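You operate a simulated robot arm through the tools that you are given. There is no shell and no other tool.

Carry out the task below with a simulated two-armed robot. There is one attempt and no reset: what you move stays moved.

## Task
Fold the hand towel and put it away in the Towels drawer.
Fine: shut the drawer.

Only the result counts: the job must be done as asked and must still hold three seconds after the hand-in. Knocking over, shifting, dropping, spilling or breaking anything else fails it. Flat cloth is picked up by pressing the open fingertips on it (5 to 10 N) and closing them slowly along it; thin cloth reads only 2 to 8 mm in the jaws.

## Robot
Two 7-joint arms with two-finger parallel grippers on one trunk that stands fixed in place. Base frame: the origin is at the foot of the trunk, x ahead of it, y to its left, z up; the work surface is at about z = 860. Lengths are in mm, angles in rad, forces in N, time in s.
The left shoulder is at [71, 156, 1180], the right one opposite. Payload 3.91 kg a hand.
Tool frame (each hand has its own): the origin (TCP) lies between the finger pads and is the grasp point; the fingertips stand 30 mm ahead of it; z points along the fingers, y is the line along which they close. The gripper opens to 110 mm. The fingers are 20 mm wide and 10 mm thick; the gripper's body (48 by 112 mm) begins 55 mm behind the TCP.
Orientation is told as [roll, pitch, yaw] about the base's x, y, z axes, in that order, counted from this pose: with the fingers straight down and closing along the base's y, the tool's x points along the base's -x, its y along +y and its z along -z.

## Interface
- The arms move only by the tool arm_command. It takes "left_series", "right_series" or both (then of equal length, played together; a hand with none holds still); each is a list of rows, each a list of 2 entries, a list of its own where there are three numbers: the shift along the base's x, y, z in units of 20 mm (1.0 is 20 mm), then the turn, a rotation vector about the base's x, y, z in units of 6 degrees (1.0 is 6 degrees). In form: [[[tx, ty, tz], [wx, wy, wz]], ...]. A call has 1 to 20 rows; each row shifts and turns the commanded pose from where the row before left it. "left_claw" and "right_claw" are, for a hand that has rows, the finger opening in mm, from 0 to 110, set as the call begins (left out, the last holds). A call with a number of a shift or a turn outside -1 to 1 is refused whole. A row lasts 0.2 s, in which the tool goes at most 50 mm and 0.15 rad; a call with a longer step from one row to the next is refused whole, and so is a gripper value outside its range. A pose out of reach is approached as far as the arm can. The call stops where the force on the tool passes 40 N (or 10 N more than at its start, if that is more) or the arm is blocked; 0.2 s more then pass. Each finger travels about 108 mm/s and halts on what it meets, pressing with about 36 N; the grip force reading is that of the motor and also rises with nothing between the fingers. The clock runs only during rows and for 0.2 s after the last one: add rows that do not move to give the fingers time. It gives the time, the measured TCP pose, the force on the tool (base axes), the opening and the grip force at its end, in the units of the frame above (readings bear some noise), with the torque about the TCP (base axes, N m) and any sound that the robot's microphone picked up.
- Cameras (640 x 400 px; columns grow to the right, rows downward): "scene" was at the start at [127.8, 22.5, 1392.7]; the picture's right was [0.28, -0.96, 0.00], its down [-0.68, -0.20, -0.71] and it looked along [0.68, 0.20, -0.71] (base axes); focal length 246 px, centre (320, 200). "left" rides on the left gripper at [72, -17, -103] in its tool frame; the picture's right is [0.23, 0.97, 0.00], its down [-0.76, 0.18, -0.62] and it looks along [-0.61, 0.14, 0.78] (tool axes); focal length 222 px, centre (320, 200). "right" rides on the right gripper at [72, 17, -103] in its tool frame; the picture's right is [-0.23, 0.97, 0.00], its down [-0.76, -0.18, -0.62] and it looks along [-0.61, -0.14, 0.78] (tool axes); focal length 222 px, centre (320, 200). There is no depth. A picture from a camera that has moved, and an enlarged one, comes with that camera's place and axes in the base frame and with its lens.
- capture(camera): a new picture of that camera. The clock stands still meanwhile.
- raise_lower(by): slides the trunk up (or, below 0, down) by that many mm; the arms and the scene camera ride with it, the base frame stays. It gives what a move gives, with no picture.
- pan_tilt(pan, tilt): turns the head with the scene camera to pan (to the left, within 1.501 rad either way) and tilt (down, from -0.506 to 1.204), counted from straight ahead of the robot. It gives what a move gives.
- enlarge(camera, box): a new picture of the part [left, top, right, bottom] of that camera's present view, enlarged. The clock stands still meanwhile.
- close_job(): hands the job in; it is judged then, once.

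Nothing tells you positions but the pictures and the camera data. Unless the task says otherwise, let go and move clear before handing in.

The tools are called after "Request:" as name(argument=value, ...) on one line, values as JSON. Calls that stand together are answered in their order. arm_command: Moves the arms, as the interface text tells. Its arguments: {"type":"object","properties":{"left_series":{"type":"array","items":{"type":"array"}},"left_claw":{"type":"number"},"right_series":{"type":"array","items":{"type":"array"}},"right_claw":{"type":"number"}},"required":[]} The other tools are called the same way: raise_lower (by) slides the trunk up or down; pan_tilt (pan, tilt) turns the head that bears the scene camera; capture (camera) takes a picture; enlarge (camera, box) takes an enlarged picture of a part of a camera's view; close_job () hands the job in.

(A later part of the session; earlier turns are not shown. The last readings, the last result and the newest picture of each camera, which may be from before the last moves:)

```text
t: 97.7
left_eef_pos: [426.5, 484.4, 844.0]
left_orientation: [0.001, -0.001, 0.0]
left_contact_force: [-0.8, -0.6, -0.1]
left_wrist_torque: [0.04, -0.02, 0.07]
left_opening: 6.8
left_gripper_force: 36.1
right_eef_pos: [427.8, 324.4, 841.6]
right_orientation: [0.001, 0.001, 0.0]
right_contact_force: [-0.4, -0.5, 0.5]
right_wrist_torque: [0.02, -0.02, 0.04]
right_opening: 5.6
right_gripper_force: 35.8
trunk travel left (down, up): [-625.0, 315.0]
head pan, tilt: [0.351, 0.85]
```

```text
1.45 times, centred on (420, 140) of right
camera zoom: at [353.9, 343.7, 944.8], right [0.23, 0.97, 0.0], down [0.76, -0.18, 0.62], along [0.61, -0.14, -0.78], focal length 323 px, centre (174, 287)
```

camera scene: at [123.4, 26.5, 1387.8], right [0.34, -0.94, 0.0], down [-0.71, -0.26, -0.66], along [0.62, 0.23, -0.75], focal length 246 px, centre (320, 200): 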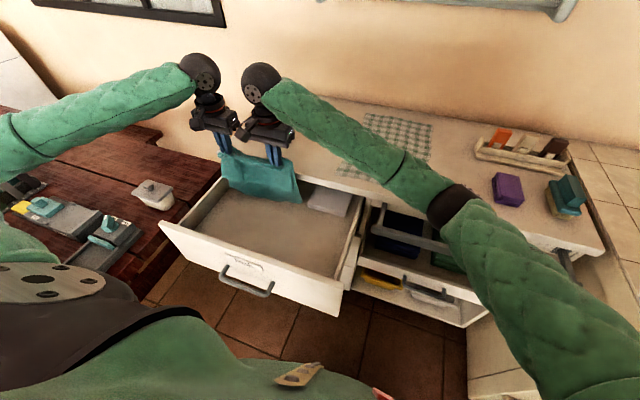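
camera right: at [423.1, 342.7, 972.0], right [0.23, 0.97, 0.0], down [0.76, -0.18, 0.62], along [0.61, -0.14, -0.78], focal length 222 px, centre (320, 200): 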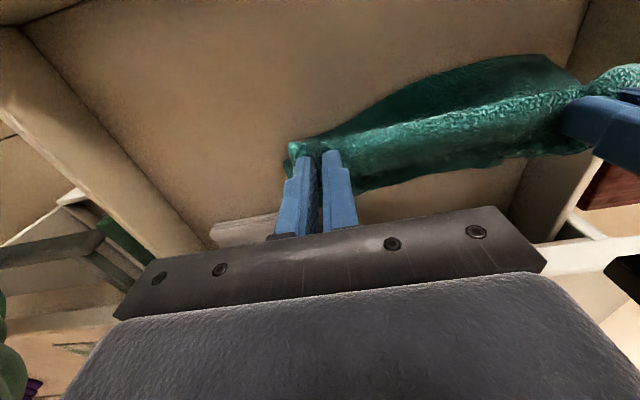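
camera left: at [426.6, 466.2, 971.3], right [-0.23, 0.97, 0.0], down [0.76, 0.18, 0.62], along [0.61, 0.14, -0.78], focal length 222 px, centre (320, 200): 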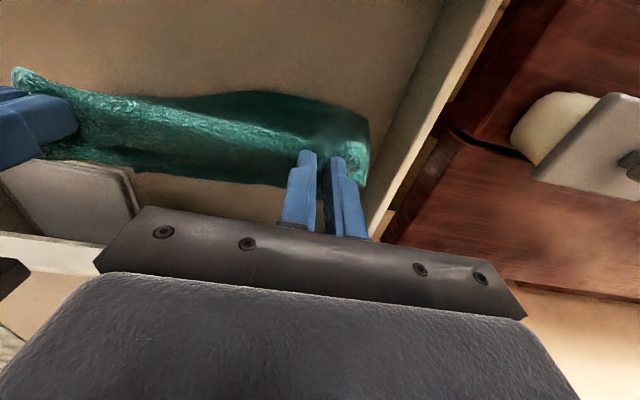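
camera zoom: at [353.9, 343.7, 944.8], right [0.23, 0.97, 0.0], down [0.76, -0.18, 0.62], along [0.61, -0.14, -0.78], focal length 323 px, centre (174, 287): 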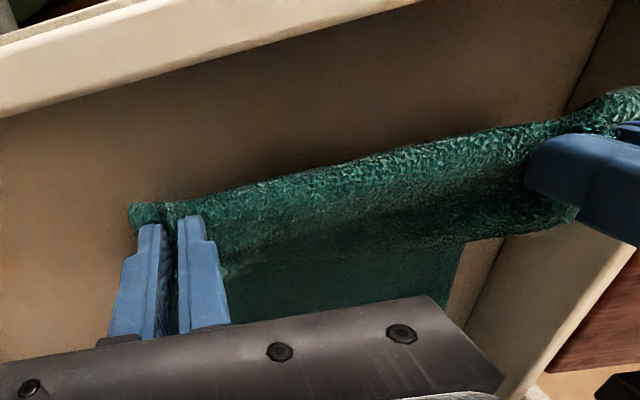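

The towel now trails neatly behind the fold with both layers on the drawer floor. I'll lower the held fold the remaining distance.

Request:
arm_command(left_series=[[[-0.35, 0, -0.6], [0, 0, 0]], [[-0.35, 0, -0.6], [0, 0, 0]], [[-0.3, 0, -0.6], [0, 0, 0]], [[-0.2, 0, -0.5], [0, 0, 0]], [[0, 0, -0.4], [0, 0, 0]]], right_series=[[[-0.35, 0, -0.6], [0, 0, 0]], [[-0.35, 0, -0.6], [0, 0, 0]], [[-0.3, 0, -0.6], [0, 0, 0]], [[-0.2, 0, -0.5], [0, 0, 0]], [[0, 0, -0.4], [0, 0, 0]]])

Request:
capture(camera="left")

Request:
capture(camera="right")

Request:
capture(camera="scene")

```text
t: 98.9
left_eef_pos: [403.1, 484.9, 787.1]
left_orientation: [-0.001, 0.0, -0.002]
left_contact_force: [0.1, -0.1, -0.1]
left_wrist_torque: [0.0, 0.03, 0.04]
left_opening: 7.1
left_gripper_force: 35.3
right_eef_pos: [404.3, 325.8, 789.2]
right_orientation: [0.0, -0.001, -0.001]
right_contact_force: [-0.7, 0.2, 0.1]
right_wrist_torque: [-0.02, 0.06, 0.04]
right_opening: 5.5
right_gripper_force: 36.0
trunk travel left (down, up): [-625.0, 315.0]
head pan, tilt: [0.351, 0.85]
```

```text
taken
camera left: at [332.5, 466.6, 890.9], right [-0.23, 0.97, 0.0], down [0.76, 0.18, 0.62], along [0.61, 0.14, -0.78], focal length 222 px, centre (320, 200)
```

left: 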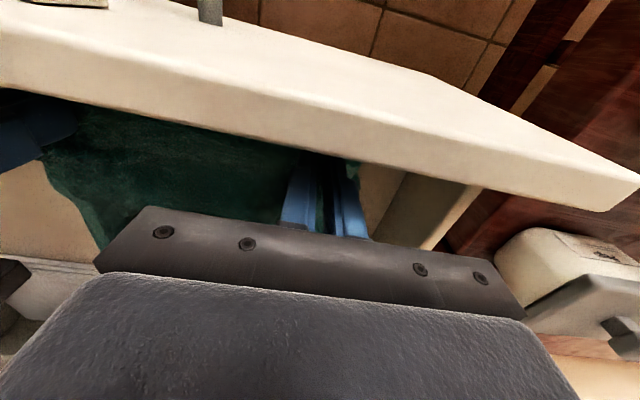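

```text
taken
camera right: at [329.9, 342.8, 891.8], right [0.23, 0.97, 0.0], down [0.76, -0.18, 0.62], along [0.61, -0.14, -0.78], focal length 222 px, centre (320, 200)
```

right: 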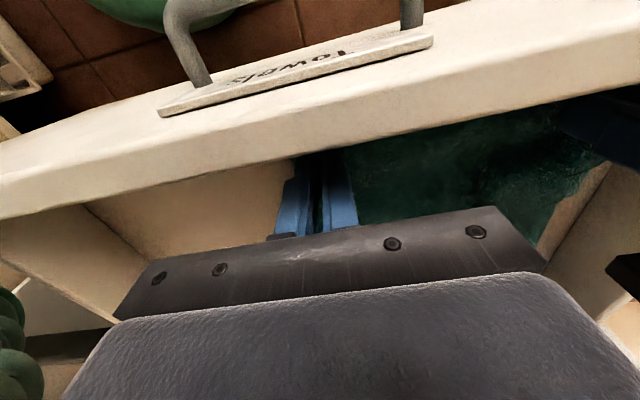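

```text
taken
camera scene: at [123.2, 26.7, 1387.8], right [0.34, -0.94, 0.0], down [-0.71, -0.26, -0.66], along [0.62, 0.23, -0.75], focal length 246 px, centre (320, 200)
```

scene: 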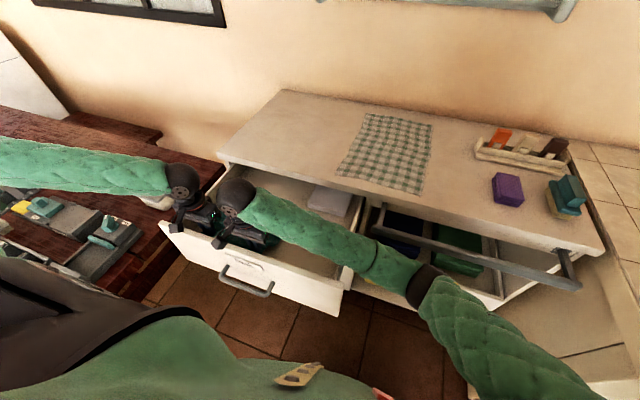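

The fold is about 25–30 mm above the floor, close behind the front panel. I'll lower another 8 mm, then open the fingers and let it settle.

Request:
arm_command(left_series=[[[0, 0, -0.2], [0, 0, 0]], [[0, 0, -0.2], [0, 0, 0]], [[0, 0, 0], [0, 0, 0]]], right_series=[[[0, 0, -0.25], [0, 0, 0]], [[0, 0, -0.25], [0, 0, 0]], [[0, 0, 0], [0, 0, 0]]])

Request:
arm_command(left_series=[[[0, 0, 0], [0, 0, 0]], [[0, 0, 0], [0, 0, 0]]], right_series=[[[0, 0, 0], [0, 0, 0]], [[0, 0, 0], [0, 0, 0]]], left_claw=15, right_claw=15)

Request:
arm_command(left_series=[[[0, 0, 0], [0, 0, 0]], [[0, 0, 0], [0, 0, 0]]], right_series=[[[0, 0, 0], [0, 0, 0]], [[0, 0, 0], [0, 0, 0]]], left_claw=32, right_claw=32)

Request:
capture(camera="left")

Request:
capture(camera="right")

```text
t: 99.7
left_eef_pos: [404.0, 484.1, 780.5]
left_orientation: [0.002, 0.0, 0.0]
left_contact_force: [-0.8, -2.2, -0.4]
left_wrist_torque: [0.02, 0.02, 0.09]
left_opening: 7.1
left_gripper_force: 36.5
right_eef_pos: [404.7, 324.9, 778.1]
right_orientation: [0.001, 0.0, 0.0]
right_contact_force: [-0.6, 0.5, -0.3]
right_wrist_torque: [-0.02, 0.02, 0.02]
right_opening: 5.5
right_gripper_force: 36.4
trunk travel left (down, up): [-625.0, 315.0]
head pan, tilt: [0.351, 0.85]
```

```text
t: 100.3
left_eef_pos: [403.1, 484.1, 779.2]
left_orientation: [0.0, 0.001, 0.001]
left_contact_force: [1.2, -0.1, 1.6]
left_wrist_torque: [-0.02, 0.01, -0.03]
left_opening: 15.3
left_gripper_force: 0.4
right_eef_pos: [404.4, 323.9, 779.8]
right_orientation: [0.001, 0.0, 0.0]
right_contact_force: [-0.2, -0.1, 0.1]
right_wrist_torque: [0.0, 0.0, 0.0]
right_opening: 15.0
right_gripper_force: 0.1
trunk travel left (down, up): [-625.0, 315.0]
head pan, tilt: [0.351, 0.85]
```

```text
t: 100.9
left_eef_pos: [403.5, 483.4, 779.9]
left_orientation: [0.003, 0.0, -0.001]
left_contact_force: [0.1, 0.6, -0.1]
left_wrist_torque: [0.0, -0.02, 0.01]
left_opening: 32.0
left_gripper_force: 0.0
right_eef_pos: [404.8, 324.4, 779.2]
right_orientation: [0.0, -0.001, 0.0]
right_contact_force: [0.0, -0.3, 1.0]
right_wrist_torque: [0.0, 0.0, 0.02]
right_opening: 32.3
right_gripper_force: 0.2
trunk travel left (down, up): [-625.0, 315.0]
head pan, tilt: [0.351, 0.85]
```

```text
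taken
camera left: at [333.1, 466.1, 883.1], right [-0.23, 0.97, 0.0], down [0.76, 0.18, 0.62], along [0.61, 0.14, -0.78], focal length 222 px, centre (320, 200)
```

left: 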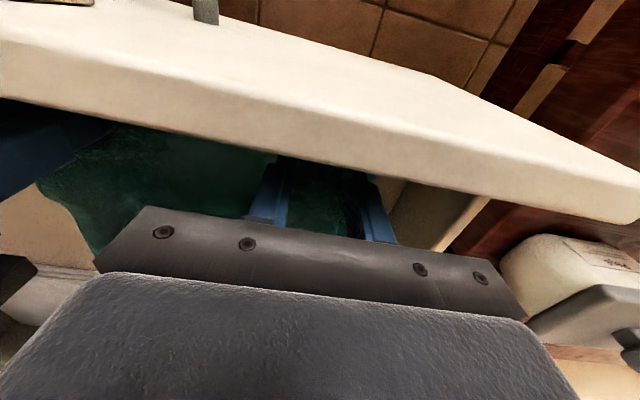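

```text
taken
camera right: at [330.9, 342.6, 882.2], right [0.23, 0.97, 0.0], down [0.76, -0.18, 0.62], along [0.61, -0.14, -0.78], focal length 222 px, centre (320, 200)
```

right: 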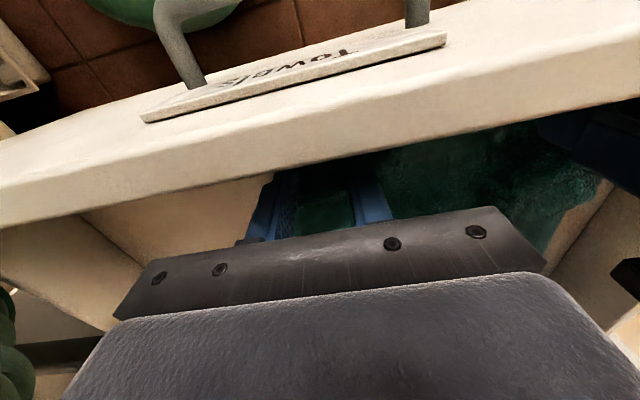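

Both hands have let go. I'll lift straight up out of the drawer and look at how the towel lies.

Request:
arm_command(left_series=[[[0, 0, 0.4], [0, 0, 0]], [[0, 0, 0.8], [0, 0, 0]], [[0, 0, 1], [0, 0, 0]], [[0, 0, 1], [0, 0, 0]], [[0, 0, 1], [0, 0, 0]], [[0, 0, 1], [0, 0, 0]], [[0, 0.3, 1], [0, 0, 0]], [[0, 0.5, 1], [0, 0, 0]], [[0, 0.8, 1], [0, 0, 0]], [[0, 0.8, 1], [0, 0, 0]], [[0, 0.8, 1], [0, 0, 0]], [[0, 0.8, 1], [0, 0, 0]], [[0, 0.8, 0], [0, 0, 0]], [[0, 0.8, 0], [0, 0, 0]]], right_series=[[[0, 0, 0.4], [0, 0, 0]], [[0, 0, 0.8], [0, 0, 0]], [[0, 0, 1], [0, 0, 0]], [[0, 0, 1], [0, 0, 0]], [[0, 0, 1], [0, 0, 0]], [[0, 0, 1], [0, 0, 0]], [[0, -0.5, 1], [0, 0, 0]], [[0.3, -0.9, 1], [0, 0, 0]], [[0.5, -1, 1], [0, 0, 0]], [[0.5, -1, 1], [0, 0, 0]], [[0.5, -1, 0.5], [0, 0, 0]], [[0.5, -1, 0], [0, 0, 0]], [[0.5, -1, 0], [0, 0, 0]], [[0.5, -1, 0], [0, 0, 0]]])

Request:
capture(camera="scene")

Request:
enlarge(camera="scene", box=[150, 140, 380, 320])

```text
t: 103.9
left_eef_pos: [400.6, 596.9, 1005.4]
left_orientation: [0.002, 0.0, 0.0]
left_contact_force: [0.4, 0.9, 0.8]
left_wrist_torque: [-0.01, -0.02, -0.01]
left_opening: 32.1
left_gripper_force: 0.1
right_eef_pos: [470.8, 177.9, 972.4]
right_orientation: [0.0, 0.0, 0.0]
right_contact_force: [-0.2, -0.3, 0.1]
right_wrist_torque: [0.0, -0.02, 0.03]
right_opening: 32.2
right_gripper_force: 0.0
trunk travel left (down, up): [-625.0, 315.0]
head pan, tilt: [0.351, 0.85]
```

```text
taken
camera scene: at [122.6, 25.6, 1387.8], right [0.34, -0.94, 0.0], down [-0.71, -0.26, -0.66], along [0.62, 0.23, -0.75], focal length 246 px, centre (320, 200)
```

scene: 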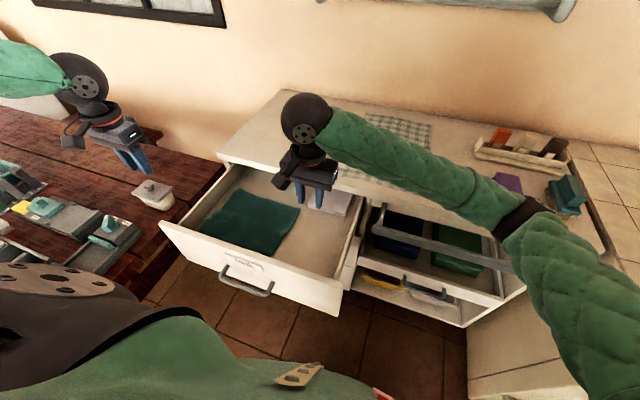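

```text
2.22 times, centred on (265, 230) of scene
camera zoom: at [122.6, 25.6, 1387.8], right [0.34, -0.94, 0.0], down [-0.71, -0.26, -0.66], along [0.62, 0.23, -0.75], focal length 547 px, centre (442, 133)
```

zoom: 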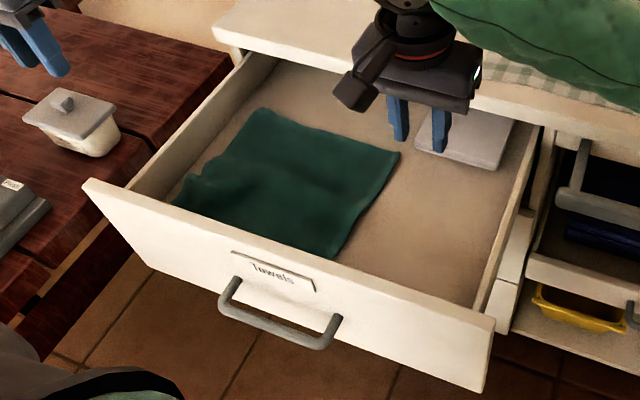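

The towel is lying flat in the drawer, clear of the lilac stack. I'll look closer from a better angle with the hands further away.

Request:
arm_command(left_series=[[[0, 0, 1], [0, 0, 0]], [[0, 0, 1], [0, 0, 0]], [[0, 0, 1], [0, 0, 0]], [[0, 0, 1], [0, 0, 0]], [[0, 0, 1], [0, 0, 0]]], right_series=[[[0.5, -1, 0.8], [0, 0, 0]], [[0.5, -1, 0.8], [0, 0, 0]], [[0.5, -1, 0.8], [0, 0, 0]], [[0.5, -1, 0.8], [0, 0, 0]], [[0.5, -1, 0.8], [0, 0, 0]]])

Request:
raise_lower(by=200)

Request:
pan_tilt(pan=0.45, tilt=1.0)

Request:
capture(camera="scene")

Request:
enlarge(camera="scene", box=[220, 150, 380, 290])

```text
t: 105.1
left_eef_pos: [403.4, 595.3, 1105.2]
left_orientation: [0.002, 0.0, 0.001]
left_contact_force: [-0.7, 0.0, 0.8]
left_wrist_torque: [0.04, -0.01, 0.0]
left_opening: 32.1
left_gripper_force: 0.0
right_eef_pos: [520.1, 77.1, 1052.9]
right_orientation: [0.0, 0.002, 0.0]
right_contact_force: [-1.8, 0.2, 0.0]
right_wrist_torque: [0.01, 0.03, 0.0]
right_opening: 32.0
right_gripper_force: 0.1
trunk travel left (down, up): [-625.0, 315.0]
head pan, tilt: [0.351, 0.85]
```

```text
t: 107.3
left_eef_pos: [404.5, 595.5, 1304.6]
left_orientation: [0.002, 0.0, -0.001]
left_contact_force: [-0.7, 0.6, 0.0]
left_wrist_torque: [0.0, 0.01, -0.01]
left_opening: 32.0
left_gripper_force: 0.1
right_eef_pos: [520.4, 78.4, 1253.3]
right_orientation: [-0.001, 0.001, 0.001]
right_contact_force: [0.2, 0.7, 0.0]
right_wrist_torque: [0.02, 0.01, 0.0]
right_opening: 32.4
right_gripper_force: 0.0
trunk travel left (down, up): [-825.0, 115.0]
head pan, tilt: [0.351, 0.85]
```

```text
t: 108.0
left_eef_pos: [404.4, 596.6, 1303.8]
left_orientation: [0.002, 0.0, -0.001]
left_contact_force: [-0.7, -0.1, -0.4]
left_wrist_torque: [0.0, 0.02, -0.02]
left_opening: 31.9
left_gripper_force: 0.1
right_eef_pos: [520.1, 76.5, 1253.0]
right_orientation: [0.0, 0.0, 0.0]
right_contact_force: [-0.2, 0.5, 0.0]
right_wrist_torque: [0.03, 0.01, 0.02]
right_opening: 31.9
right_gripper_force: 0.0
trunk travel left (down, up): [-825.0, 115.0]
head pan, tilt: [0.45, 1.0]
```

```text
taken
camera scene: at [112.5, 29.8, 1576.7], right [0.43, -0.9, 0.0], down [-0.76, -0.37, -0.54], along [0.49, 0.23, -0.84], focal length 246 px, centre (320, 200)
```

scene: 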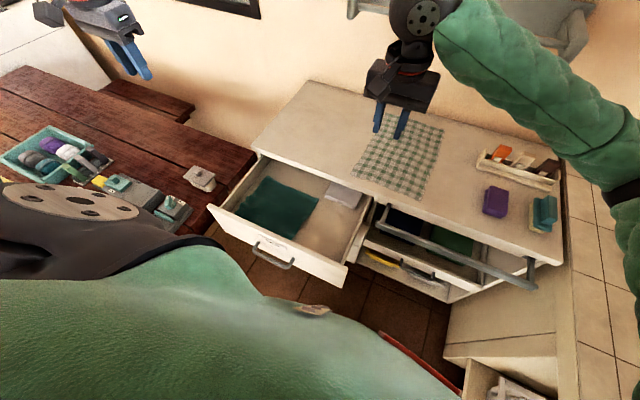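

```text
2.86 times, centred on (300, 220) of scene
camera zoom: at [112.5, 29.8, 1576.7], right [0.43, -0.9, 0.0], down [-0.76, -0.37, -0.54], along [0.49, 0.23, -0.84], focal length 704 px, centre (377, 143)
```

zoom: 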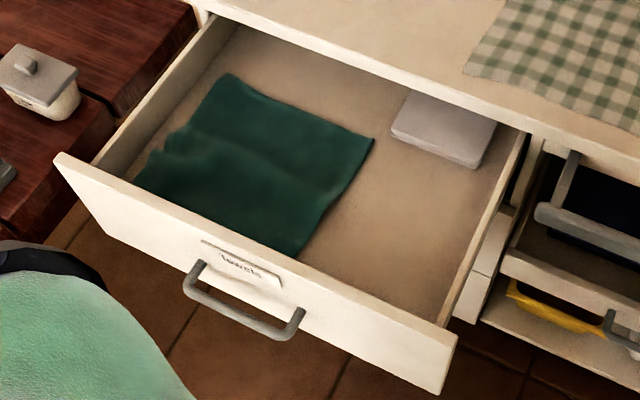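

The towel occupies about x 390–605, y 269–528, half its spread size, without touching the stack. I'll bring the left wrist camera over it for a closer check of the layers before closing.

Request:
arm_command(left_series=[[[-0.3, -0.9, -1], [0, 0, 0]], [[-0.3, -0.9, -1], [0, 0, 0]], [[-0.3, -0.9, -1], [0, 0, 0]], [[-0.3, -0.9, -1], [0, 0, 0]], [[-0.3, -0.9, -1], [0, 0, 0]], [[-0.3, -0.9, -1], [0, 0, 0]], [[-0.3, -0.9, -1], [0, 0, 0]], [[-0.3, -0.9, -1], [0, 0, 0]], [[-0.3, -0.9, -1], [0, 0, 0]], [[0, 0, -1], [0, 0, 0]], [[0, 0, -1], [0, 0, 0]], [[0, 0, -1], [0, 0, 0]]], left_claw=110)

Request:
capture(camera="left")

```text
t: 110.6
left_eef_pos: [391.3, 465.0, 1059.7]
left_orientation: [0.0, 0.001, -0.001]
left_contact_force: [0.5, 0.9, 0.0]
left_wrist_torque: [-0.01, 0.0, -0.03]
left_opening: 110.0
left_gripper_force: 0.0
left hand out of reach, approached as far as the arm can: row 6, 7, 8, 9
right_eef_pos: [520.9, 77.1, 1252.5]
right_orientation: [0.0, 0.0, 0.001]
right_contact_force: [0.2, -0.5, 0.2]
right_wrist_torque: [-0.03, 0.02, 0.0]
right_opening: 32.0
right_gripper_force: 0.1
trunk travel left (down, up): [-825.0, 115.0]
head pan, tilt: [0.45, 1.0]
```

```text
taken
camera left: at [319.9, 447.7, 1161.6], right [-0.23, 0.97, 0.0], down [0.76, 0.18, 0.62], along [0.61, 0.14, -0.78], focal length 222 px, centre (320, 200)
```

left: 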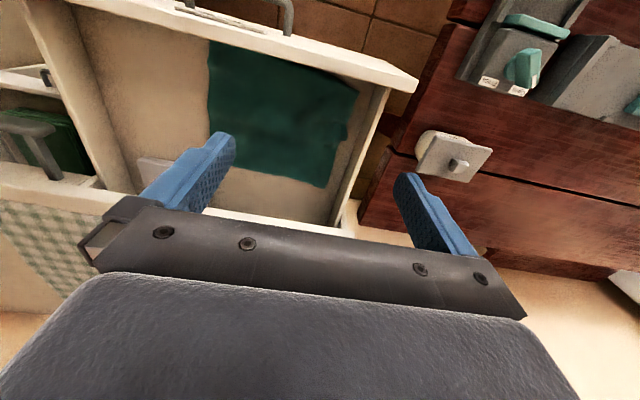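

Request:
enlarge(camera="left", box=[180, 20, 400, 220])

```text
2.00 times, centred on (290, 120) of left
camera zoom: at [319.9, 447.7, 1161.6], right [-0.23, 0.97, 0.0], down [0.76, 0.18, 0.62], along [0.61, 0.14, -0.78], focal length 444 px, centre (380, 360)
```

zoom: 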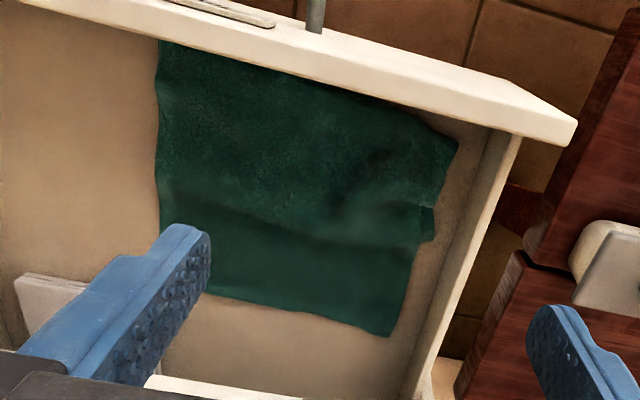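

The view shows the towel folded, but the front half is layered while the rear part is a single layer. A second fold would make it more compact and secure. I'll bring both hands back over the towel's far edge (x ≈ 598) to fold that part forward.

Request:
arm_command(left_series=[[[0.8, 0.15, 0.85], [0, 0, 0]], [[0.8, 0.15, 0.85], [0, 0, 0]], [[0.8, 0.15, 0.85], [0, 0, 0]], [[0.8, 0.15, 0.85], [0, 0, 0]], [[0.8, 0.15, 0.85], [0, 0, 0]], [[0.8, 0.15, 0.85], [0, 0, 0]], [[0.8, 0.15, 0.85], [0, 0, 0]], [[0, 0, 0], [0, 0, 0]]], left_claw=50)

Request:
raise_lower(by=-200)

Request:
pan_tilt(pan=0.351, tilt=0.85)

```text
t: 112.4
left_eef_pos: [502.8, 485.0, 1178.0]
left_orientation: [0.001, 0.0, -0.003]
left_contact_force: [0.1, -0.3, -0.1]
left_wrist_torque: [0.01, -0.01, -0.02]
left_opening: 50.0
left_gripper_force: 0.1
right_eef_pos: [519.9, 76.0, 1253.3]
right_orientation: [0.0, -0.002, 0.0]
right_contact_force: [-0.9, -0.6, -0.1]
right_wrist_torque: [-0.02, 0.02, 0.01]
right_opening: 32.0
right_gripper_force: 0.1
trunk travel left (down, up): [-825.0, 115.0]
head pan, tilt: [0.45, 1.0]
```

```text
t: 114.5
left_eef_pos: [503.4, 484.5, 978.0]
left_orientation: [0.002, 0.001, 0.0]
left_contact_force: [-0.3, 0.8, -0.4]
left_wrist_torque: [0.01, -0.01, 0.0]
left_opening: 49.8
left_gripper_force: 0.1
right_eef_pos: [520.3, 75.6, 1053.4]
right_orientation: [-0.001, 0.001, 0.0]
right_contact_force: [0.1, -0.4, 0.0]
right_wrist_torque: [0.0, -0.03, 0.0]
right_opening: 32.2
right_gripper_force: 0.1
trunk travel left (down, up): [-625.0, 315.0]
head pan, tilt: [0.45, 1.0]
```

```text
t: 115.2
left_eef_pos: [504.3, 483.5, 979.2]
left_orientation: [0.001, -0.001, 0.0]
left_contact_force: [-0.1, -0.4, 0.0]
left_wrist_torque: [0.0, -0.01, 0.03]
left_opening: 49.9
left_gripper_force: 0.0
right_eef_pos: [519.7, 78.0, 1053.9]
right_orientation: [0.0, 0.0, -0.002]
right_contact_force: [1.0, -0.3, 0.0]
right_wrist_torque: [0.0, 0.02, -0.01]
right_opening: 32.1
right_gripper_force: 0.0
trunk travel left (down, up): [-625.0, 315.0]
head pan, tilt: [0.351, 0.85]
```

Request:
arm_command(left_series=[[[0.28, 0, -0.33], [0, 0, 0]], [[0.28, 0, -0.33], [0, 0, 0]], [[0.28, 0, -0.33], [0, 0, 0]], [[0.28, 0, -0.33], [0, 0, 0]], [[0.28, 0, -0.33], [0, 0, 0]], [[0.28, 0, -0.33], [0, 0, 0]], [[0.28, 0, -0.33], [0, 0, 0]], [[0.28, 0, -0.33], [0, 0, 0]], [[0.28, 0, -0.33], [0, 0, 0]], [[0.28, 0, -0.33], [0, 0, 0]], [[0.28, 0, -0.33], [0, 0, 0]], [[0.28, 0, -0.33], [0, 0, 0]], [[0, 0, 0], [0, 0, 0]]], right_series=[[[0.21, 0.99, -0.64], [0, 0, 0]], [[0.21, 0.99, -0.64], [0, 0, 0]], [[0.21, 0.99, -0.64], [0, 0, 0]], [[0.21, 0.99, -0.64], [0, 0, 0]], [[0.21, 0.99, -0.64], [0, 0, 0]], [[0.21, 0.99, -0.64], [0, 0, 0]], [[0.21, 0.99, -0.64], [0, 0, 0]], [[0.21, 0.99, -0.64], [0, 0, 0]], [[0.21, 0.99, -0.64], [0, 0, 0]], [[0.21, 0.99, -0.64], [0, 0, 0]], [[0.21, 0.99, -0.64], [0, 0, 0]], [[0.21, 0.99, -0.64], [0, 0, 0]], [[0, 0, 0], [0, 0, 0]]], left_claw=50, right_claw=50)

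Request:
capture(camera="left")

Request:
capture(camera="right")

Request:
capture(camera="scene")

```text
t: 118.0
left_eef_pos: [569.4, 485.4, 899.3]
left_orientation: [0.002, -0.001, -0.001]
left_contact_force: [-0.2, -0.8, -0.2]
left_wrist_torque: [0.0, 0.02, 0.0]
left_opening: 50.1
left_gripper_force: 0.0
right_eef_pos: [571.9, 312.5, 900.8]
right_orientation: [0.001, 0.0, -0.001]
right_contact_force: [0.9, -0.5, -0.3]
right_wrist_torque: [0.05, -0.01, 0.0]
right_opening: 49.9
right_gripper_force: 0.1
trunk travel left (down, up): [-625.0, 315.0]
head pan, tilt: [0.351, 0.85]
```

```text
taken
camera left: at [499.3, 467.0, 1002.0], right [-0.23, 0.97, 0.0], down [0.76, 0.18, 0.62], along [0.61, 0.14, -0.78], focal length 222 px, centre (320, 200)
```

left: 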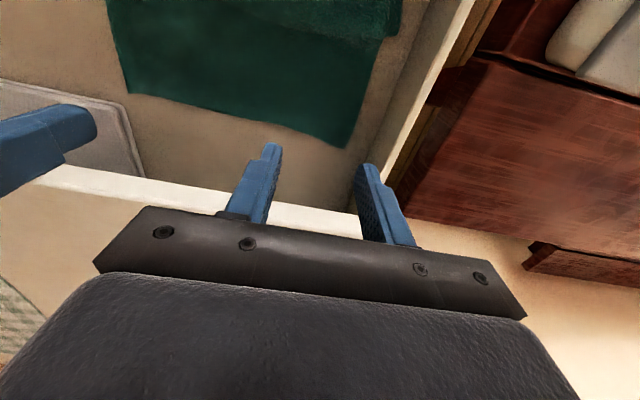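

```text
taken
camera right: at [498.1, 331.2, 1003.4], right [0.23, 0.97, 0.0], down [0.76, -0.18, 0.62], along [0.61, -0.14, -0.78], focal length 222 px, centre (320, 200)
```

right: 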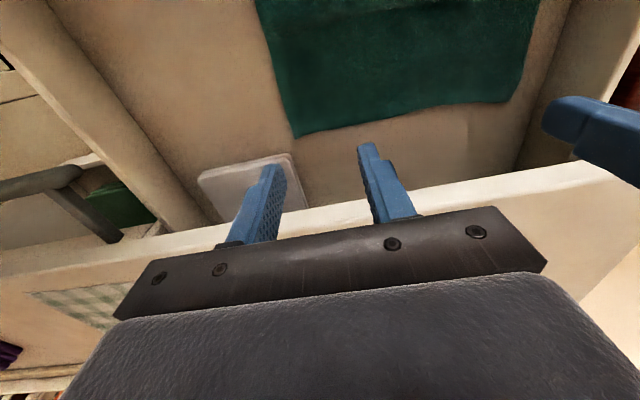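

```text
taken
camera scene: at [122.9, 25.7, 1387.8], right [0.34, -0.94, 0.0], down [-0.71, -0.26, -0.66], along [0.62, 0.23, -0.75], focal length 246 px, centre (320, 200)
```

scene: 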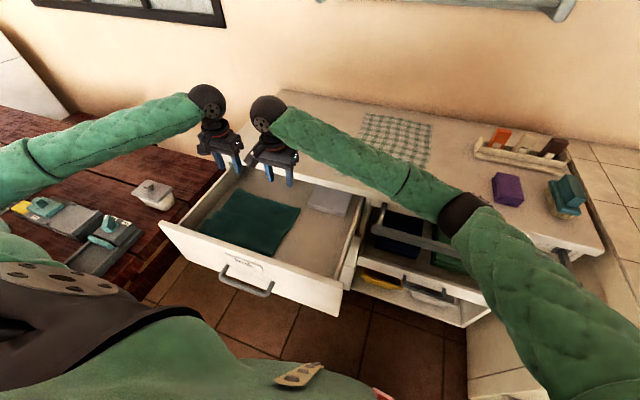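

The far edge is at x ≈ 600–612 and the counter lip at x ≈ 638, so there's room for the grippers. I'll align over the edge, then descend towards it.

Request:
arm_command(left_series=[[[0.6, -0.05, 0], [0, 0, 0]], [[0.6, -0.05, 0], [0, 0, 0]], [[0, 0, -0.8], [0, 0, 0]], [[0, 0, -0.8], [0, 0, 0]], [[0, 0, -0.8], [0, 0, 0]], [[0, 0, -0.8], [0, 0, 0]], [[0, 0, -0.8], [0, 0, 0]], [[0, 0, -0.8], [0, 0, 0]], [[0, 0, -0.5], [0, 0, 0]], [[0, 0, 0], [0, 0, 0]]], right_series=[[[0.45, 0.15, 0], [0, 0, 0]], [[0.45, 0.15, 0], [0, 0, 0]], [[0, 0, -0.8], [0, 0, 0]], [[0, 0, -0.8], [0, 0, 0]], [[0, 0, -0.8], [0, 0, 0]], [[0, 0, -0.8], [0, 0, 0]], [[0, 0, -0.8], [0, 0, 0]], [[0, 0, -0.8], [0, 0, 0]], [[0, 0, -0.5], [0, 0, 0]], [[0, 0, 0], [0, 0, 0]]])

Request:
capture(camera="left")

Request:
capture(camera="right")

```text
t: 120.2
left_eef_pos: [593.7, 483.0, 793.2]
left_orientation: [0.003, 0.001, 0.0]
left_contact_force: [-0.4, 0.3, -0.1]
left_wrist_torque: [0.01, 0.02, 0.0]
left_opening: 50.3
left_gripper_force: 0.0
right_eef_pos: [588.7, 320.0, 791.8]
right_orientation: [0.001, -0.001, 0.001]
right_contact_force: [0.1, 0.0, 0.1]
right_wrist_torque: [-0.02, 0.02, 0.0]
right_opening: 49.8
right_gripper_force: 0.0
trunk travel left (down, up): [-625.0, 315.0]
head pan, tilt: [0.351, 0.85]
```

```text
taken
camera left: at [523.1, 465.0, 895.8], right [-0.23, 0.97, 0.0], down [0.76, 0.18, 0.62], along [0.61, 0.14, -0.78], focal length 222 px, centre (320, 200)
```

left: 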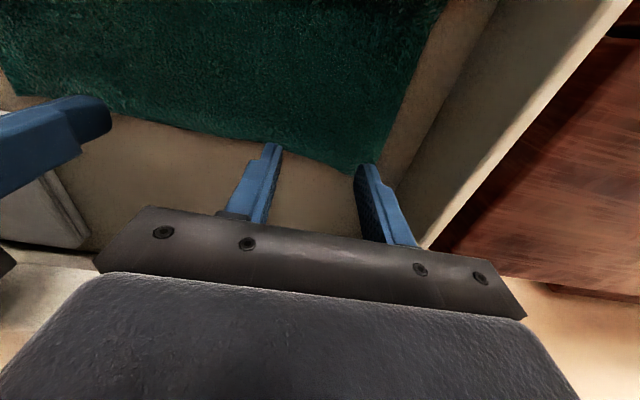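

```text
taken
camera right: at [515.6, 338.1, 895.6], right [0.23, 0.97, 0.0], down [0.76, -0.18, 0.62], along [0.61, -0.14, -0.78], focal length 222 px, centre (320, 200)
```

right: 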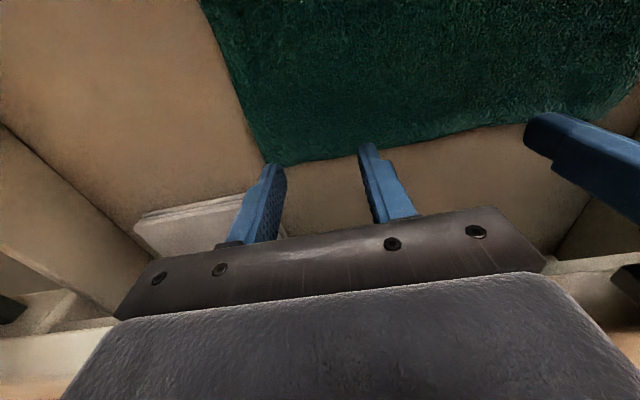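

Edges line up. I'll shift the left hand about 11 mm inward so both its fingers land on cloth, then descend gently to contact.

Request:
arm_command(left_series=[[[0, -0.28, -0.2], [0, 0, 0]], [[0, -0.27, -0.2], [0, 0, 0]], [[0, 0, -0.3], [0, 0, 0]], [[0, 0, -0.2], [0, 0, 0]], [[0, 0, -0.1], [0, 0, 0]]], right_series=[[[0, 0.05, -0.2], [0, 0, 0]], [[0, 0.05, -0.2], [0, 0, 0]], [[0, 0, -0.3], [0, 0, 0]], [[0, 0, -0.2], [0, 0, 0]], [[0, 0, -0.1], [0, 0, 0]]])

Request:
arm_command(left_series=[[[0, 0, -0.05], [0, 0, 0]], [[0, 0, -0.05], [0, 0, 0]]], right_series=[[[0, 0, -0.05], [0, 0, 0]], [[0, 0, -0.05], [0, 0, 0]]])

```text
t: 121.5
left_eef_pos: [594.1, 470.9, 773.5]
left_orientation: [-0.001, 0.0, -0.001]
left_contact_force: [0.3, -0.7, 0.0]
left_wrist_torque: [-0.02, -0.01, -0.01]
left_opening: 50.2
left_gripper_force: 0.1
right_eef_pos: [589.4, 322.1, 771.9]
right_orientation: [-0.001, 0.002, 0.0]
right_contact_force: [-0.3, 0.3, -0.3]
right_wrist_torque: [-0.03, -0.01, 0.01]
right_opening: 50.0
right_gripper_force: 0.0
trunk travel left (down, up): [-625.0, 315.0]
head pan, tilt: [0.351, 0.85]
```

```text
t: 122.0
left_eef_pos: [592.8, 472.1, 770.6]
left_orientation: [0.001, 0.001, 0.0]
left_contact_force: [0.4, 0.4, 0.6]
left_wrist_torque: [0.01, -0.01, 0.04]
left_opening: 50.2
left_gripper_force: 0.0
right_eef_pos: [589.5, 322.3, 770.4]
right_orientation: [0.001, 0.0, 0.0]
right_contact_force: [1.0, -0.2, -0.9]
right_wrist_torque: [-0.01, -0.02, 0.0]
right_opening: 49.9
right_gripper_force: 0.0
trunk travel left (down, up): [-625.0, 315.0]
head pan, tilt: [0.351, 0.85]
```

Request:
arm_command(left_series=[[[0, 0, -0.05], [0, 0, 0]], [[0, 0, -0.05], [0, 0, 0]]], right_series=[[[0, 0, -0.05], [0, 0, 0]], [[0, 0, -0.05], [0, 0, 0]]])

Request:
arm_command(left_series=[[[0, 0, -0.05], [0, 0, 0]], [[0, 0, -0.05], [0, 0, 0]]], right_series=[[[0, 0, -0.05], [0, 0, 0]], [[0, 0, -0.05], [0, 0, 0]]])

```text
t: 122.7
left_eef_pos: [593.8, 471.4, 768.3]
left_orientation: [-0.001, 0.0, 0.001]
left_contact_force: [-0.1, -0.8, 0.4]
left_wrist_torque: [-0.03, -0.01, -0.02]
left_opening: 50.0
left_gripper_force: 0.0
right_eef_pos: [588.8, 324.1, 769.7]
right_orientation: [0.0, 0.0, 0.0]
right_contact_force: [0.3, 1.0, 0.5]
right_wrist_torque: [-0.01, 0.0, 0.0]
right_opening: 50.0
right_gripper_force: 0.2
trunk travel left (down, up): [-625.0, 315.0]
head pan, tilt: [0.351, 0.85]
```

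```text
t: 123.2
left_eef_pos: [595.0, 473.2, 766.6]
left_orientation: [0.0, 0.0, -0.001]
left_contact_force: [-0.3, 0.1, -0.3]
left_wrist_torque: [0.04, 0.01, -0.02]
left_opening: 50.1
left_gripper_force: 0.0
right_eef_pos: [587.9, 322.7, 766.6]
right_orientation: [-0.003, 0.002, 0.001]
right_contact_force: [0.5, -0.3, -0.1]
right_wrist_torque: [0.06, -0.01, -0.01]
right_opening: 50.2
right_gripper_force: 0.0
trunk travel left (down, up): [-625.0, 315.0]
head pan, tilt: [0.351, 0.85]
```

No contact yet, so the floor is a bit lower than estimated. I'll go down in slightly larger steps with force monitoring.

Request:
arm_command(left_series=[[[0, 0, -0.1], [0, 0, 0]], [[0, 0, -0.1], [0, 0, 0]]], right_series=[[[0, 0, -0.1], [0, 0, 0]], [[0, 0, -0.1], [0, 0, 0]]])

Request:
capture(camera="left")

Request:
capture(camera="right")

```text
t: 123.8
left_eef_pos: [593.3, 471.7, 762.1]
left_orientation: [0.002, 0.0, 0.001]
left_contact_force: [0.0, -0.3, 0.2]
left_wrist_torque: [0.03, 0.0, 0.02]
left_opening: 50.2
left_gripper_force: 0.0
right_eef_pos: [589.2, 322.1, 762.7]
right_orientation: [0.001, 0.001, 0.0]
right_contact_force: [0.8, -0.5, -0.4]
right_wrist_torque: [-0.01, -0.03, -0.01]
right_opening: 50.3
right_gripper_force: 0.1
trunk travel left (down, up): [-625.0, 315.0]
head pan, tilt: [0.351, 0.85]
```

```text
taken
camera left: at [523.4, 454.1, 864.9], right [-0.23, 0.97, 0.0], down [0.76, 0.18, 0.62], along [0.61, 0.14, -0.78], focal length 222 px, centre (320, 200)
```

left: 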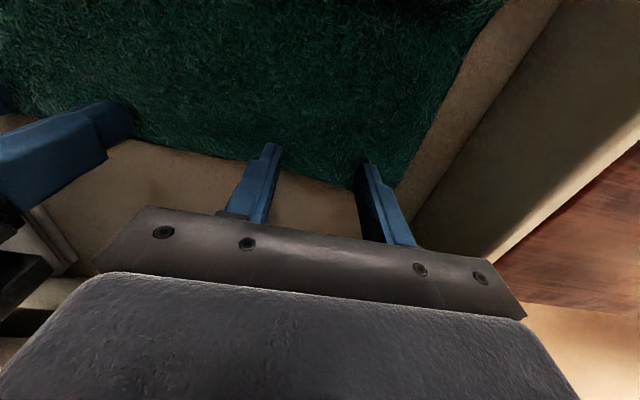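

```text
taken
camera right: at [515.5, 340.0, 866.1], right [0.23, 0.97, 0.0], down [0.76, -0.18, 0.62], along [0.61, -0.14, -0.78], focal length 222 px, centre (320, 200)
```

right: 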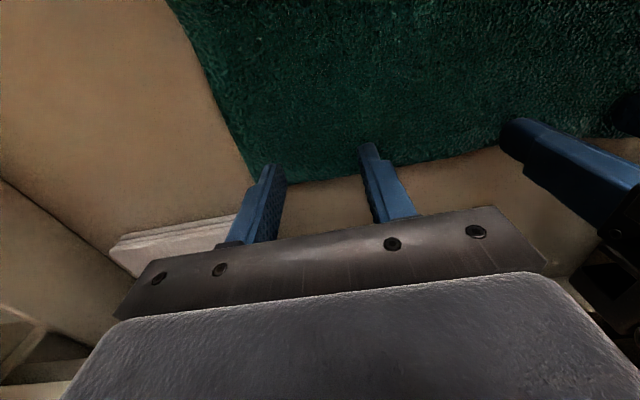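

Comparing views, the drawer floor is nearer z ≈ 712, so the far edge is at x ≈ 610–620. I'll nudge both hands slightly outward and keep descending in small steps.

Request:
arm_command(left_series=[[[0.1, 0, -0.15], [0, 0, 0]], [[0.1, 0, -0.15], [0, 0, 0]], [[0.05, 0, -0.15], [0, 0, 0]]], right_series=[[[0.15, 0, -0.15], [0, 0, 0]], [[0.15, 0, -0.15], [0, 0, 0]], [[0.1, 0, -0.15], [0, 0, 0]]])

Request:
arm_command(left_series=[[[0, 0, -0.1], [0, 0, 0]], [[0, 0, -0.1], [0, 0, 0]]], right_series=[[[0, 0, -0.1], [0, 0, 0]], [[0, 0, -0.1], [0, 0, 0]]])

```text
t: 124.6
left_eef_pos: [595.8, 472.1, 758.3]
left_orientation: [0.006, -0.002, -0.001]
left_contact_force: [-30.7, 1.1, 16.8]
left_wrist_torque: [-0.01, -2.7, 0.59]
left_opening: 50.2
left_gripper_force: 0.1
right_eef_pos: [593.8, 322.4, 758.4]
right_orientation: [0.002, -0.003, 0.002]
right_contact_force: [-0.3, 0.6, 1.8]
right_wrist_torque: [-0.01, 0.02, -0.01]
right_opening: 50.0
right_gripper_force: 0.0
trunk travel left (down, up): [-625.0, 315.0]
head pan, tilt: [0.351, 0.85]
stopped in row 3 (left hand): the force on the tool passed its limit at 44 N (the readings are from after the stop); the commanded pose is now the measured one
```

```text
t: 125.2
left_eef_pos: [595.2, 471.0, 756.4]
left_orientation: [0.003, -0.005, 0.001]
left_contact_force: [-24.2, 14.6, 23.0]
left_wrist_torque: [-0.86, -1.36, 0.76]
left_opening: 50.0
left_gripper_force: 0.0
right_eef_pos: [594.5, 320.8, 758.8]
right_orientation: [0.003, -0.007, 0.001]
right_contact_force: [-0.2, -0.2, 1.1]
right_wrist_torque: [0.03, 0.03, 0.02]
right_opening: 50.2
right_gripper_force: 0.1
trunk travel left (down, up): [-625.0, 315.0]
head pan, tilt: [0.351, 0.85]
```

The left gripper has touched the counter lip (about 30 N in −x). I'll back it off right away, up and towards the robot.

Request:
arm_command(left_series=[[[-0.3, 0, 0.1], [0, 0, 0]], [[-0.4, 0, 0.1], [0, 0, 0]], [[0, 0, 0], [0, 0, 0]]], right_series=[[[-0.2, 0, 0], [0, 0, 0]], [[-0.2, 0, 0], [0, 0, 0]], [[0, 0, 0], [0, 0, 0]]])

Request:
capture(camera="left")

Request:
capture(camera="scene")

```text
t: 126.0
left_eef_pos: [579.0, 468.3, 764.5]
left_orientation: [0.009, -0.008, -0.001]
left_contact_force: [0.2, -0.2, -0.2]
left_wrist_torque: [0.06, -0.01, 0.01]
left_opening: 50.1
left_gripper_force: 0.0
right_eef_pos: [587.2, 318.0, 766.3]
right_orientation: [0.008, -0.015, 0.0]
right_contact_force: [-0.1, 0.1, -0.6]
right_wrist_torque: [-0.01, -0.02, 0.02]
right_opening: 50.1
right_gripper_force: 0.0
trunk travel left (down, up): [-625.0, 315.0]
head pan, tilt: [0.351, 0.85]
```

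```text
taken
camera left: at [506.8, 450.3, 866.1], right [-0.23, 0.97, 0.01], down [0.76, 0.17, 0.63], along [0.61, 0.15, -0.78], focal length 222 px, centre (320, 200)
```

left: 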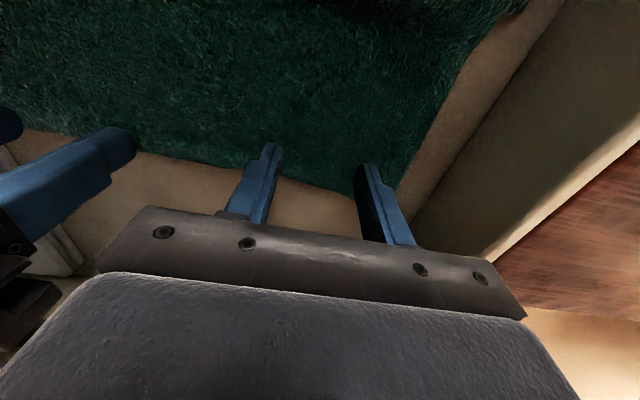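

```text
taken
camera scene: at [113.5, 16.9, 1390.2], right [0.34, -0.94, 0.0], down [-0.7, -0.25, -0.67], along [0.63, 0.23, -0.75], focal length 246 px, centre (320, 200)
```

scene: 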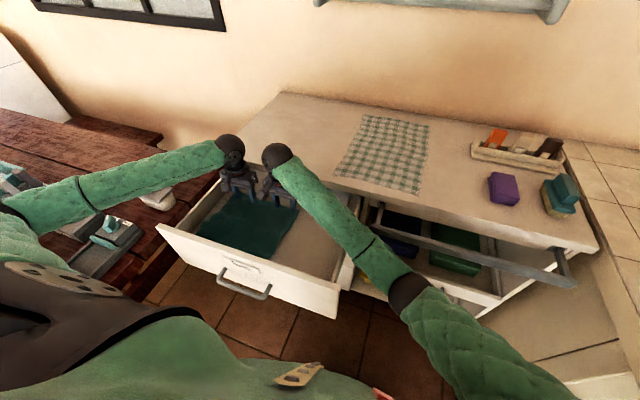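

Something's off: the scene camera pose shifted by about 10 mm, as if the trunk is leaning slightly, though both tools read no load. I'll hold still for a second and check whether it settles before doing anything else.

Request:
arm_command(left_series=[[[0, 0, 0], [0, 0, 0]], [[0, 0, 0], [0, 0, 0]], [[0, 0, 0], [0, 0, 0]], [[0, 0, 0], [0, 0, 0]], [[0, 0, 0], [0, 0, 0]]], right_series=[[[0, 0, 0], [0, 0, 0]], [[0, 0, 0], [0, 0, 0]], [[0, 0, 0], [0, 0, 0]], [[0, 0, 0], [0, 0, 0]], [[0, 0, 0], [0, 0, 0]]])

Request:
capture(camera="scene")

Request:
capture(camera="right")

```text
t: 127.2
left_eef_pos: [578.4, 469.2, 764.1]
left_orientation: [0.011, -0.008, -0.003]
left_contact_force: [0.4, 0.2, -0.3]
left_wrist_torque: [0.02, -0.03, -0.01]
left_opening: 50.0
left_gripper_force: 0.0
right_eef_pos: [588.4, 317.1, 765.5]
right_orientation: [0.01, -0.018, -0.003]
right_contact_force: [-0.2, 0.7, -0.1]
right_wrist_torque: [0.05, -0.01, 0.03]
right_opening: 50.2
right_gripper_force: 0.0
trunk travel left (down, up): [-625.0, 315.0]
head pan, tilt: [0.351, 0.85]
```

```text
taken
camera scene: at [112.8, 18.0, 1389.6], right [0.34, -0.94, 0.0], down [-0.7, -0.25, -0.67], along [0.63, 0.23, -0.75], focal length 246 px, centre (320, 200)
```

scene: 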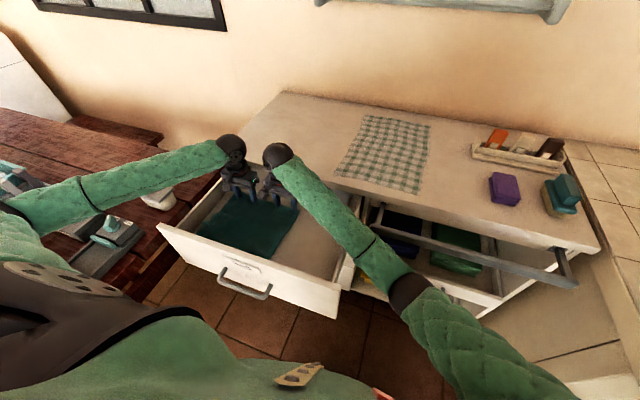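

```text
taken
camera right: at [512.4, 334.3, 867.9], right [0.23, 0.97, 0.01], down [0.75, -0.18, 0.63], along [0.62, -0.13, -0.77], focal length 222 px, centre (320, 200)
```

right: 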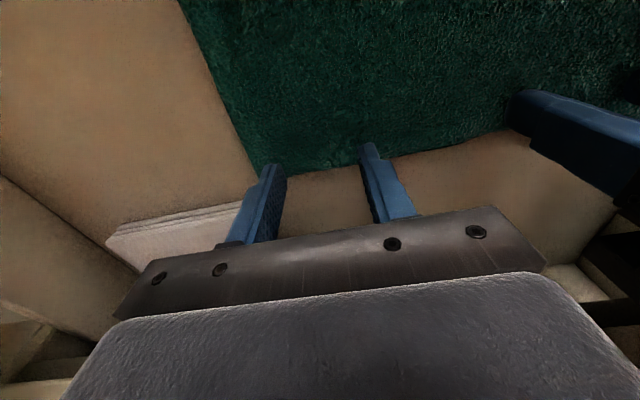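

The trunk leans back and right while the right hand sits higher than commanded, so the right forearm is probably resting on the drawer's right wall. I'll lift both hands now to relieve that.

Request:
arm_command(left_series=[[[0, 0, 0.5], [0, 0, 0]], [[0, 0, 0.8], [0, 0, 0]], [[0, 0, 1], [0, 0, 0]], [[0, 0, 1], [0, 0, 0]], [[0, 0, 1], [0, 0, 0]], [[0, 0, 1], [0, 0, 0]], [[0, 0, 0], [0, 0, 0]]], right_series=[[[0, 0, 0.5], [0, 0, 0]], [[0, 0, 0.8], [0, 0, 0]], [[0, 0, 1], [0, 0, 0]], [[0, 0, 1], [0, 0, 0]], [[0, 0, 1], [0, 0, 0]], [[0, 0, 1], [0, 0, 0]], [[0, 0, 0], [0, 0, 0]]])

Request:
capture(camera="scene")

```text
t: 128.8
left_eef_pos: [583.9, 472.5, 860.3]
left_orientation: [0.0, 0.001, -0.001]
left_contact_force: [-0.5, 0.0, -0.3]
left_wrist_torque: [0.0, -0.04, 0.02]
left_opening: 49.9
left_gripper_force: 0.0
right_eef_pos: [588.1, 325.3, 858.5]
right_orientation: [0.001, 0.002, 0.0]
right_contact_force: [-0.9, 0.5, 0.8]
right_wrist_torque: [-0.03, 0.0, 0.02]
right_opening: 50.0
right_gripper_force: 0.1
trunk travel left (down, up): [-625.0, 315.0]
head pan, tilt: [0.351, 0.85]
```

```text
taken
camera scene: at [123.5, 27.1, 1387.6], right [0.34, -0.94, 0.0], down [-0.71, -0.26, -0.66], along [0.62, 0.23, -0.75], focal length 246 px, centre (320, 200)
```

scene: 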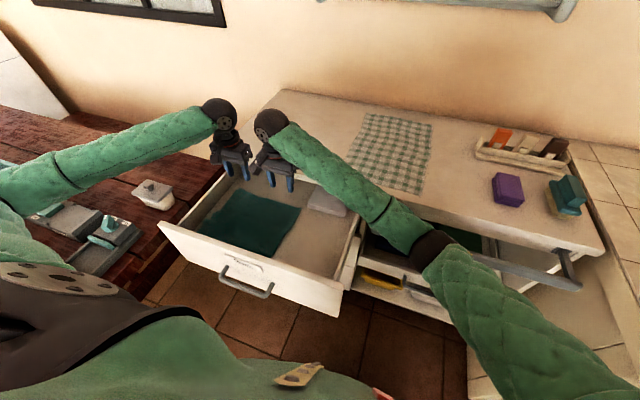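

Confirmed: the lean is gone and nothing looks displaced. For the second fold I'll work with the trunk raised, so the arms reach down from above and clear the drawer walls.

Request:
raise_lower(by=240)

Request:
pan_tilt(pan=0.4, tilt=0.95)

Request:
arm_command(left_series=[[[0, 0, -1], [0, 0, 0]], [[0, 0, -1], [0, 0, 0]], [[0, 0, -1], [0, 0, 0]], [[0, 0, -1], [0, 0, 0]], [[0, 0, -1], [0, 0, 0]], [[0, 0, -1], [0, 0, 0]], [[0, 0, -1], [0, 0, 0]], [[0, 0, -1], [0, 0, 0]], [[0, 0, -1], [0, 0, 0]], [[0, 0, -1], [0, 0, 0]]], right_series=[[[0, 0, -1], [0, 0, 0]], [[0, 0, -1], [0, 0, 0]], [[0, 0, -1], [0, 0, 0]], [[0, 0, -1], [0, 0, 0]], [[0, 0, -1], [0, 0, 0]], [[0, 0, -1], [0, 0, 0]], [[0, 0, -1], [0, 0, 0]], [[0, 0, -1], [0, 0, 0]], [[0, 0, -1], [0, 0, 0]], [[0, 0, -1], [0, 0, 0]]])

Request:
capture(camera="scene")

```text
t: 131.3
left_eef_pos: [584.8, 472.6, 1100.3]
left_orientation: [0.002, 0.002, 0.0]
left_contact_force: [0.2, -0.5, 0.5]
left_wrist_torque: [-0.01, 0.0, 0.03]
left_opening: 50.2
left_gripper_force: 0.1
right_eef_pos: [588.8, 323.5, 1097.7]
right_orientation: [0.001, 0.001, -0.001]
right_contact_force: [-0.9, 0.0, -0.3]
right_wrist_torque: [-0.02, 0.01, -0.02]
right_opening: 50.2
right_gripper_force: 0.0
trunk travel left (down, up): [-865.0, 75.0]
head pan, tilt: [0.351, 0.85]
```

```text
t: 132.0
left_eef_pos: [584.0, 472.5, 1100.7]
left_orientation: [0.003, 0.001, -0.002]
left_contact_force: [-0.3, 0.0, 0.6]
left_wrist_torque: [-0.01, -0.01, 0.02]
left_opening: 50.3
left_gripper_force: 0.0
right_eef_pos: [587.0, 323.0, 1098.3]
right_orientation: [0.0, 0.003, 0.0]
right_contact_force: [-0.2, 0.1, 0.3]
right_wrist_torque: [-0.02, -0.03, 0.03]
right_opening: 50.1
right_gripper_force: 0.1
trunk travel left (down, up): [-865.0, 75.0]
head pan, tilt: [0.4, 0.949]
```

```text
t: 134.2
left_eef_pos: [584.1, 472.2, 900.1]
left_orientation: [0.0, 0.0, -0.002]
left_contact_force: [0.0, 0.2, -0.6]
left_wrist_torque: [-0.02, 0.05, -0.01]
left_opening: 50.3
left_gripper_force: 0.2
right_eef_pos: [588.8, 322.6, 897.7]
right_orientation: [-0.001, -0.001, -0.001]
right_contact_force: [0.3, -1.0, 0.1]
right_wrist_torque: [-0.04, 0.0, 0.0]
right_opening: 50.0
right_gripper_force: 0.1
trunk travel left (down, up): [-865.0, 75.0]
head pan, tilt: [0.4, 0.949]
```

```text
taken
camera scene: at [117.0, 28.4, 1620.3], right [0.39, -0.92, 0.0], down [-0.75, -0.32, -0.58], along [0.54, 0.23, -0.81], focal length 246 px, centre (320, 200)
```

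scene: 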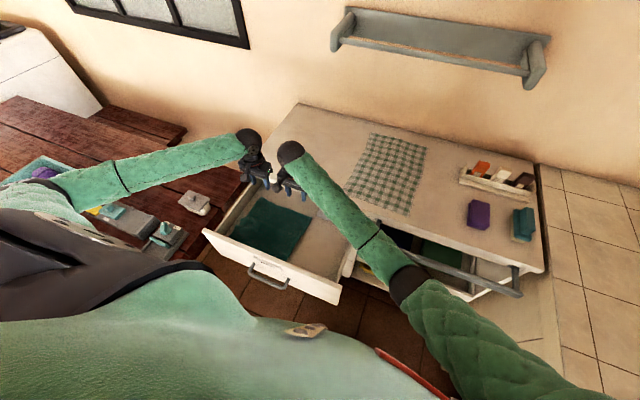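

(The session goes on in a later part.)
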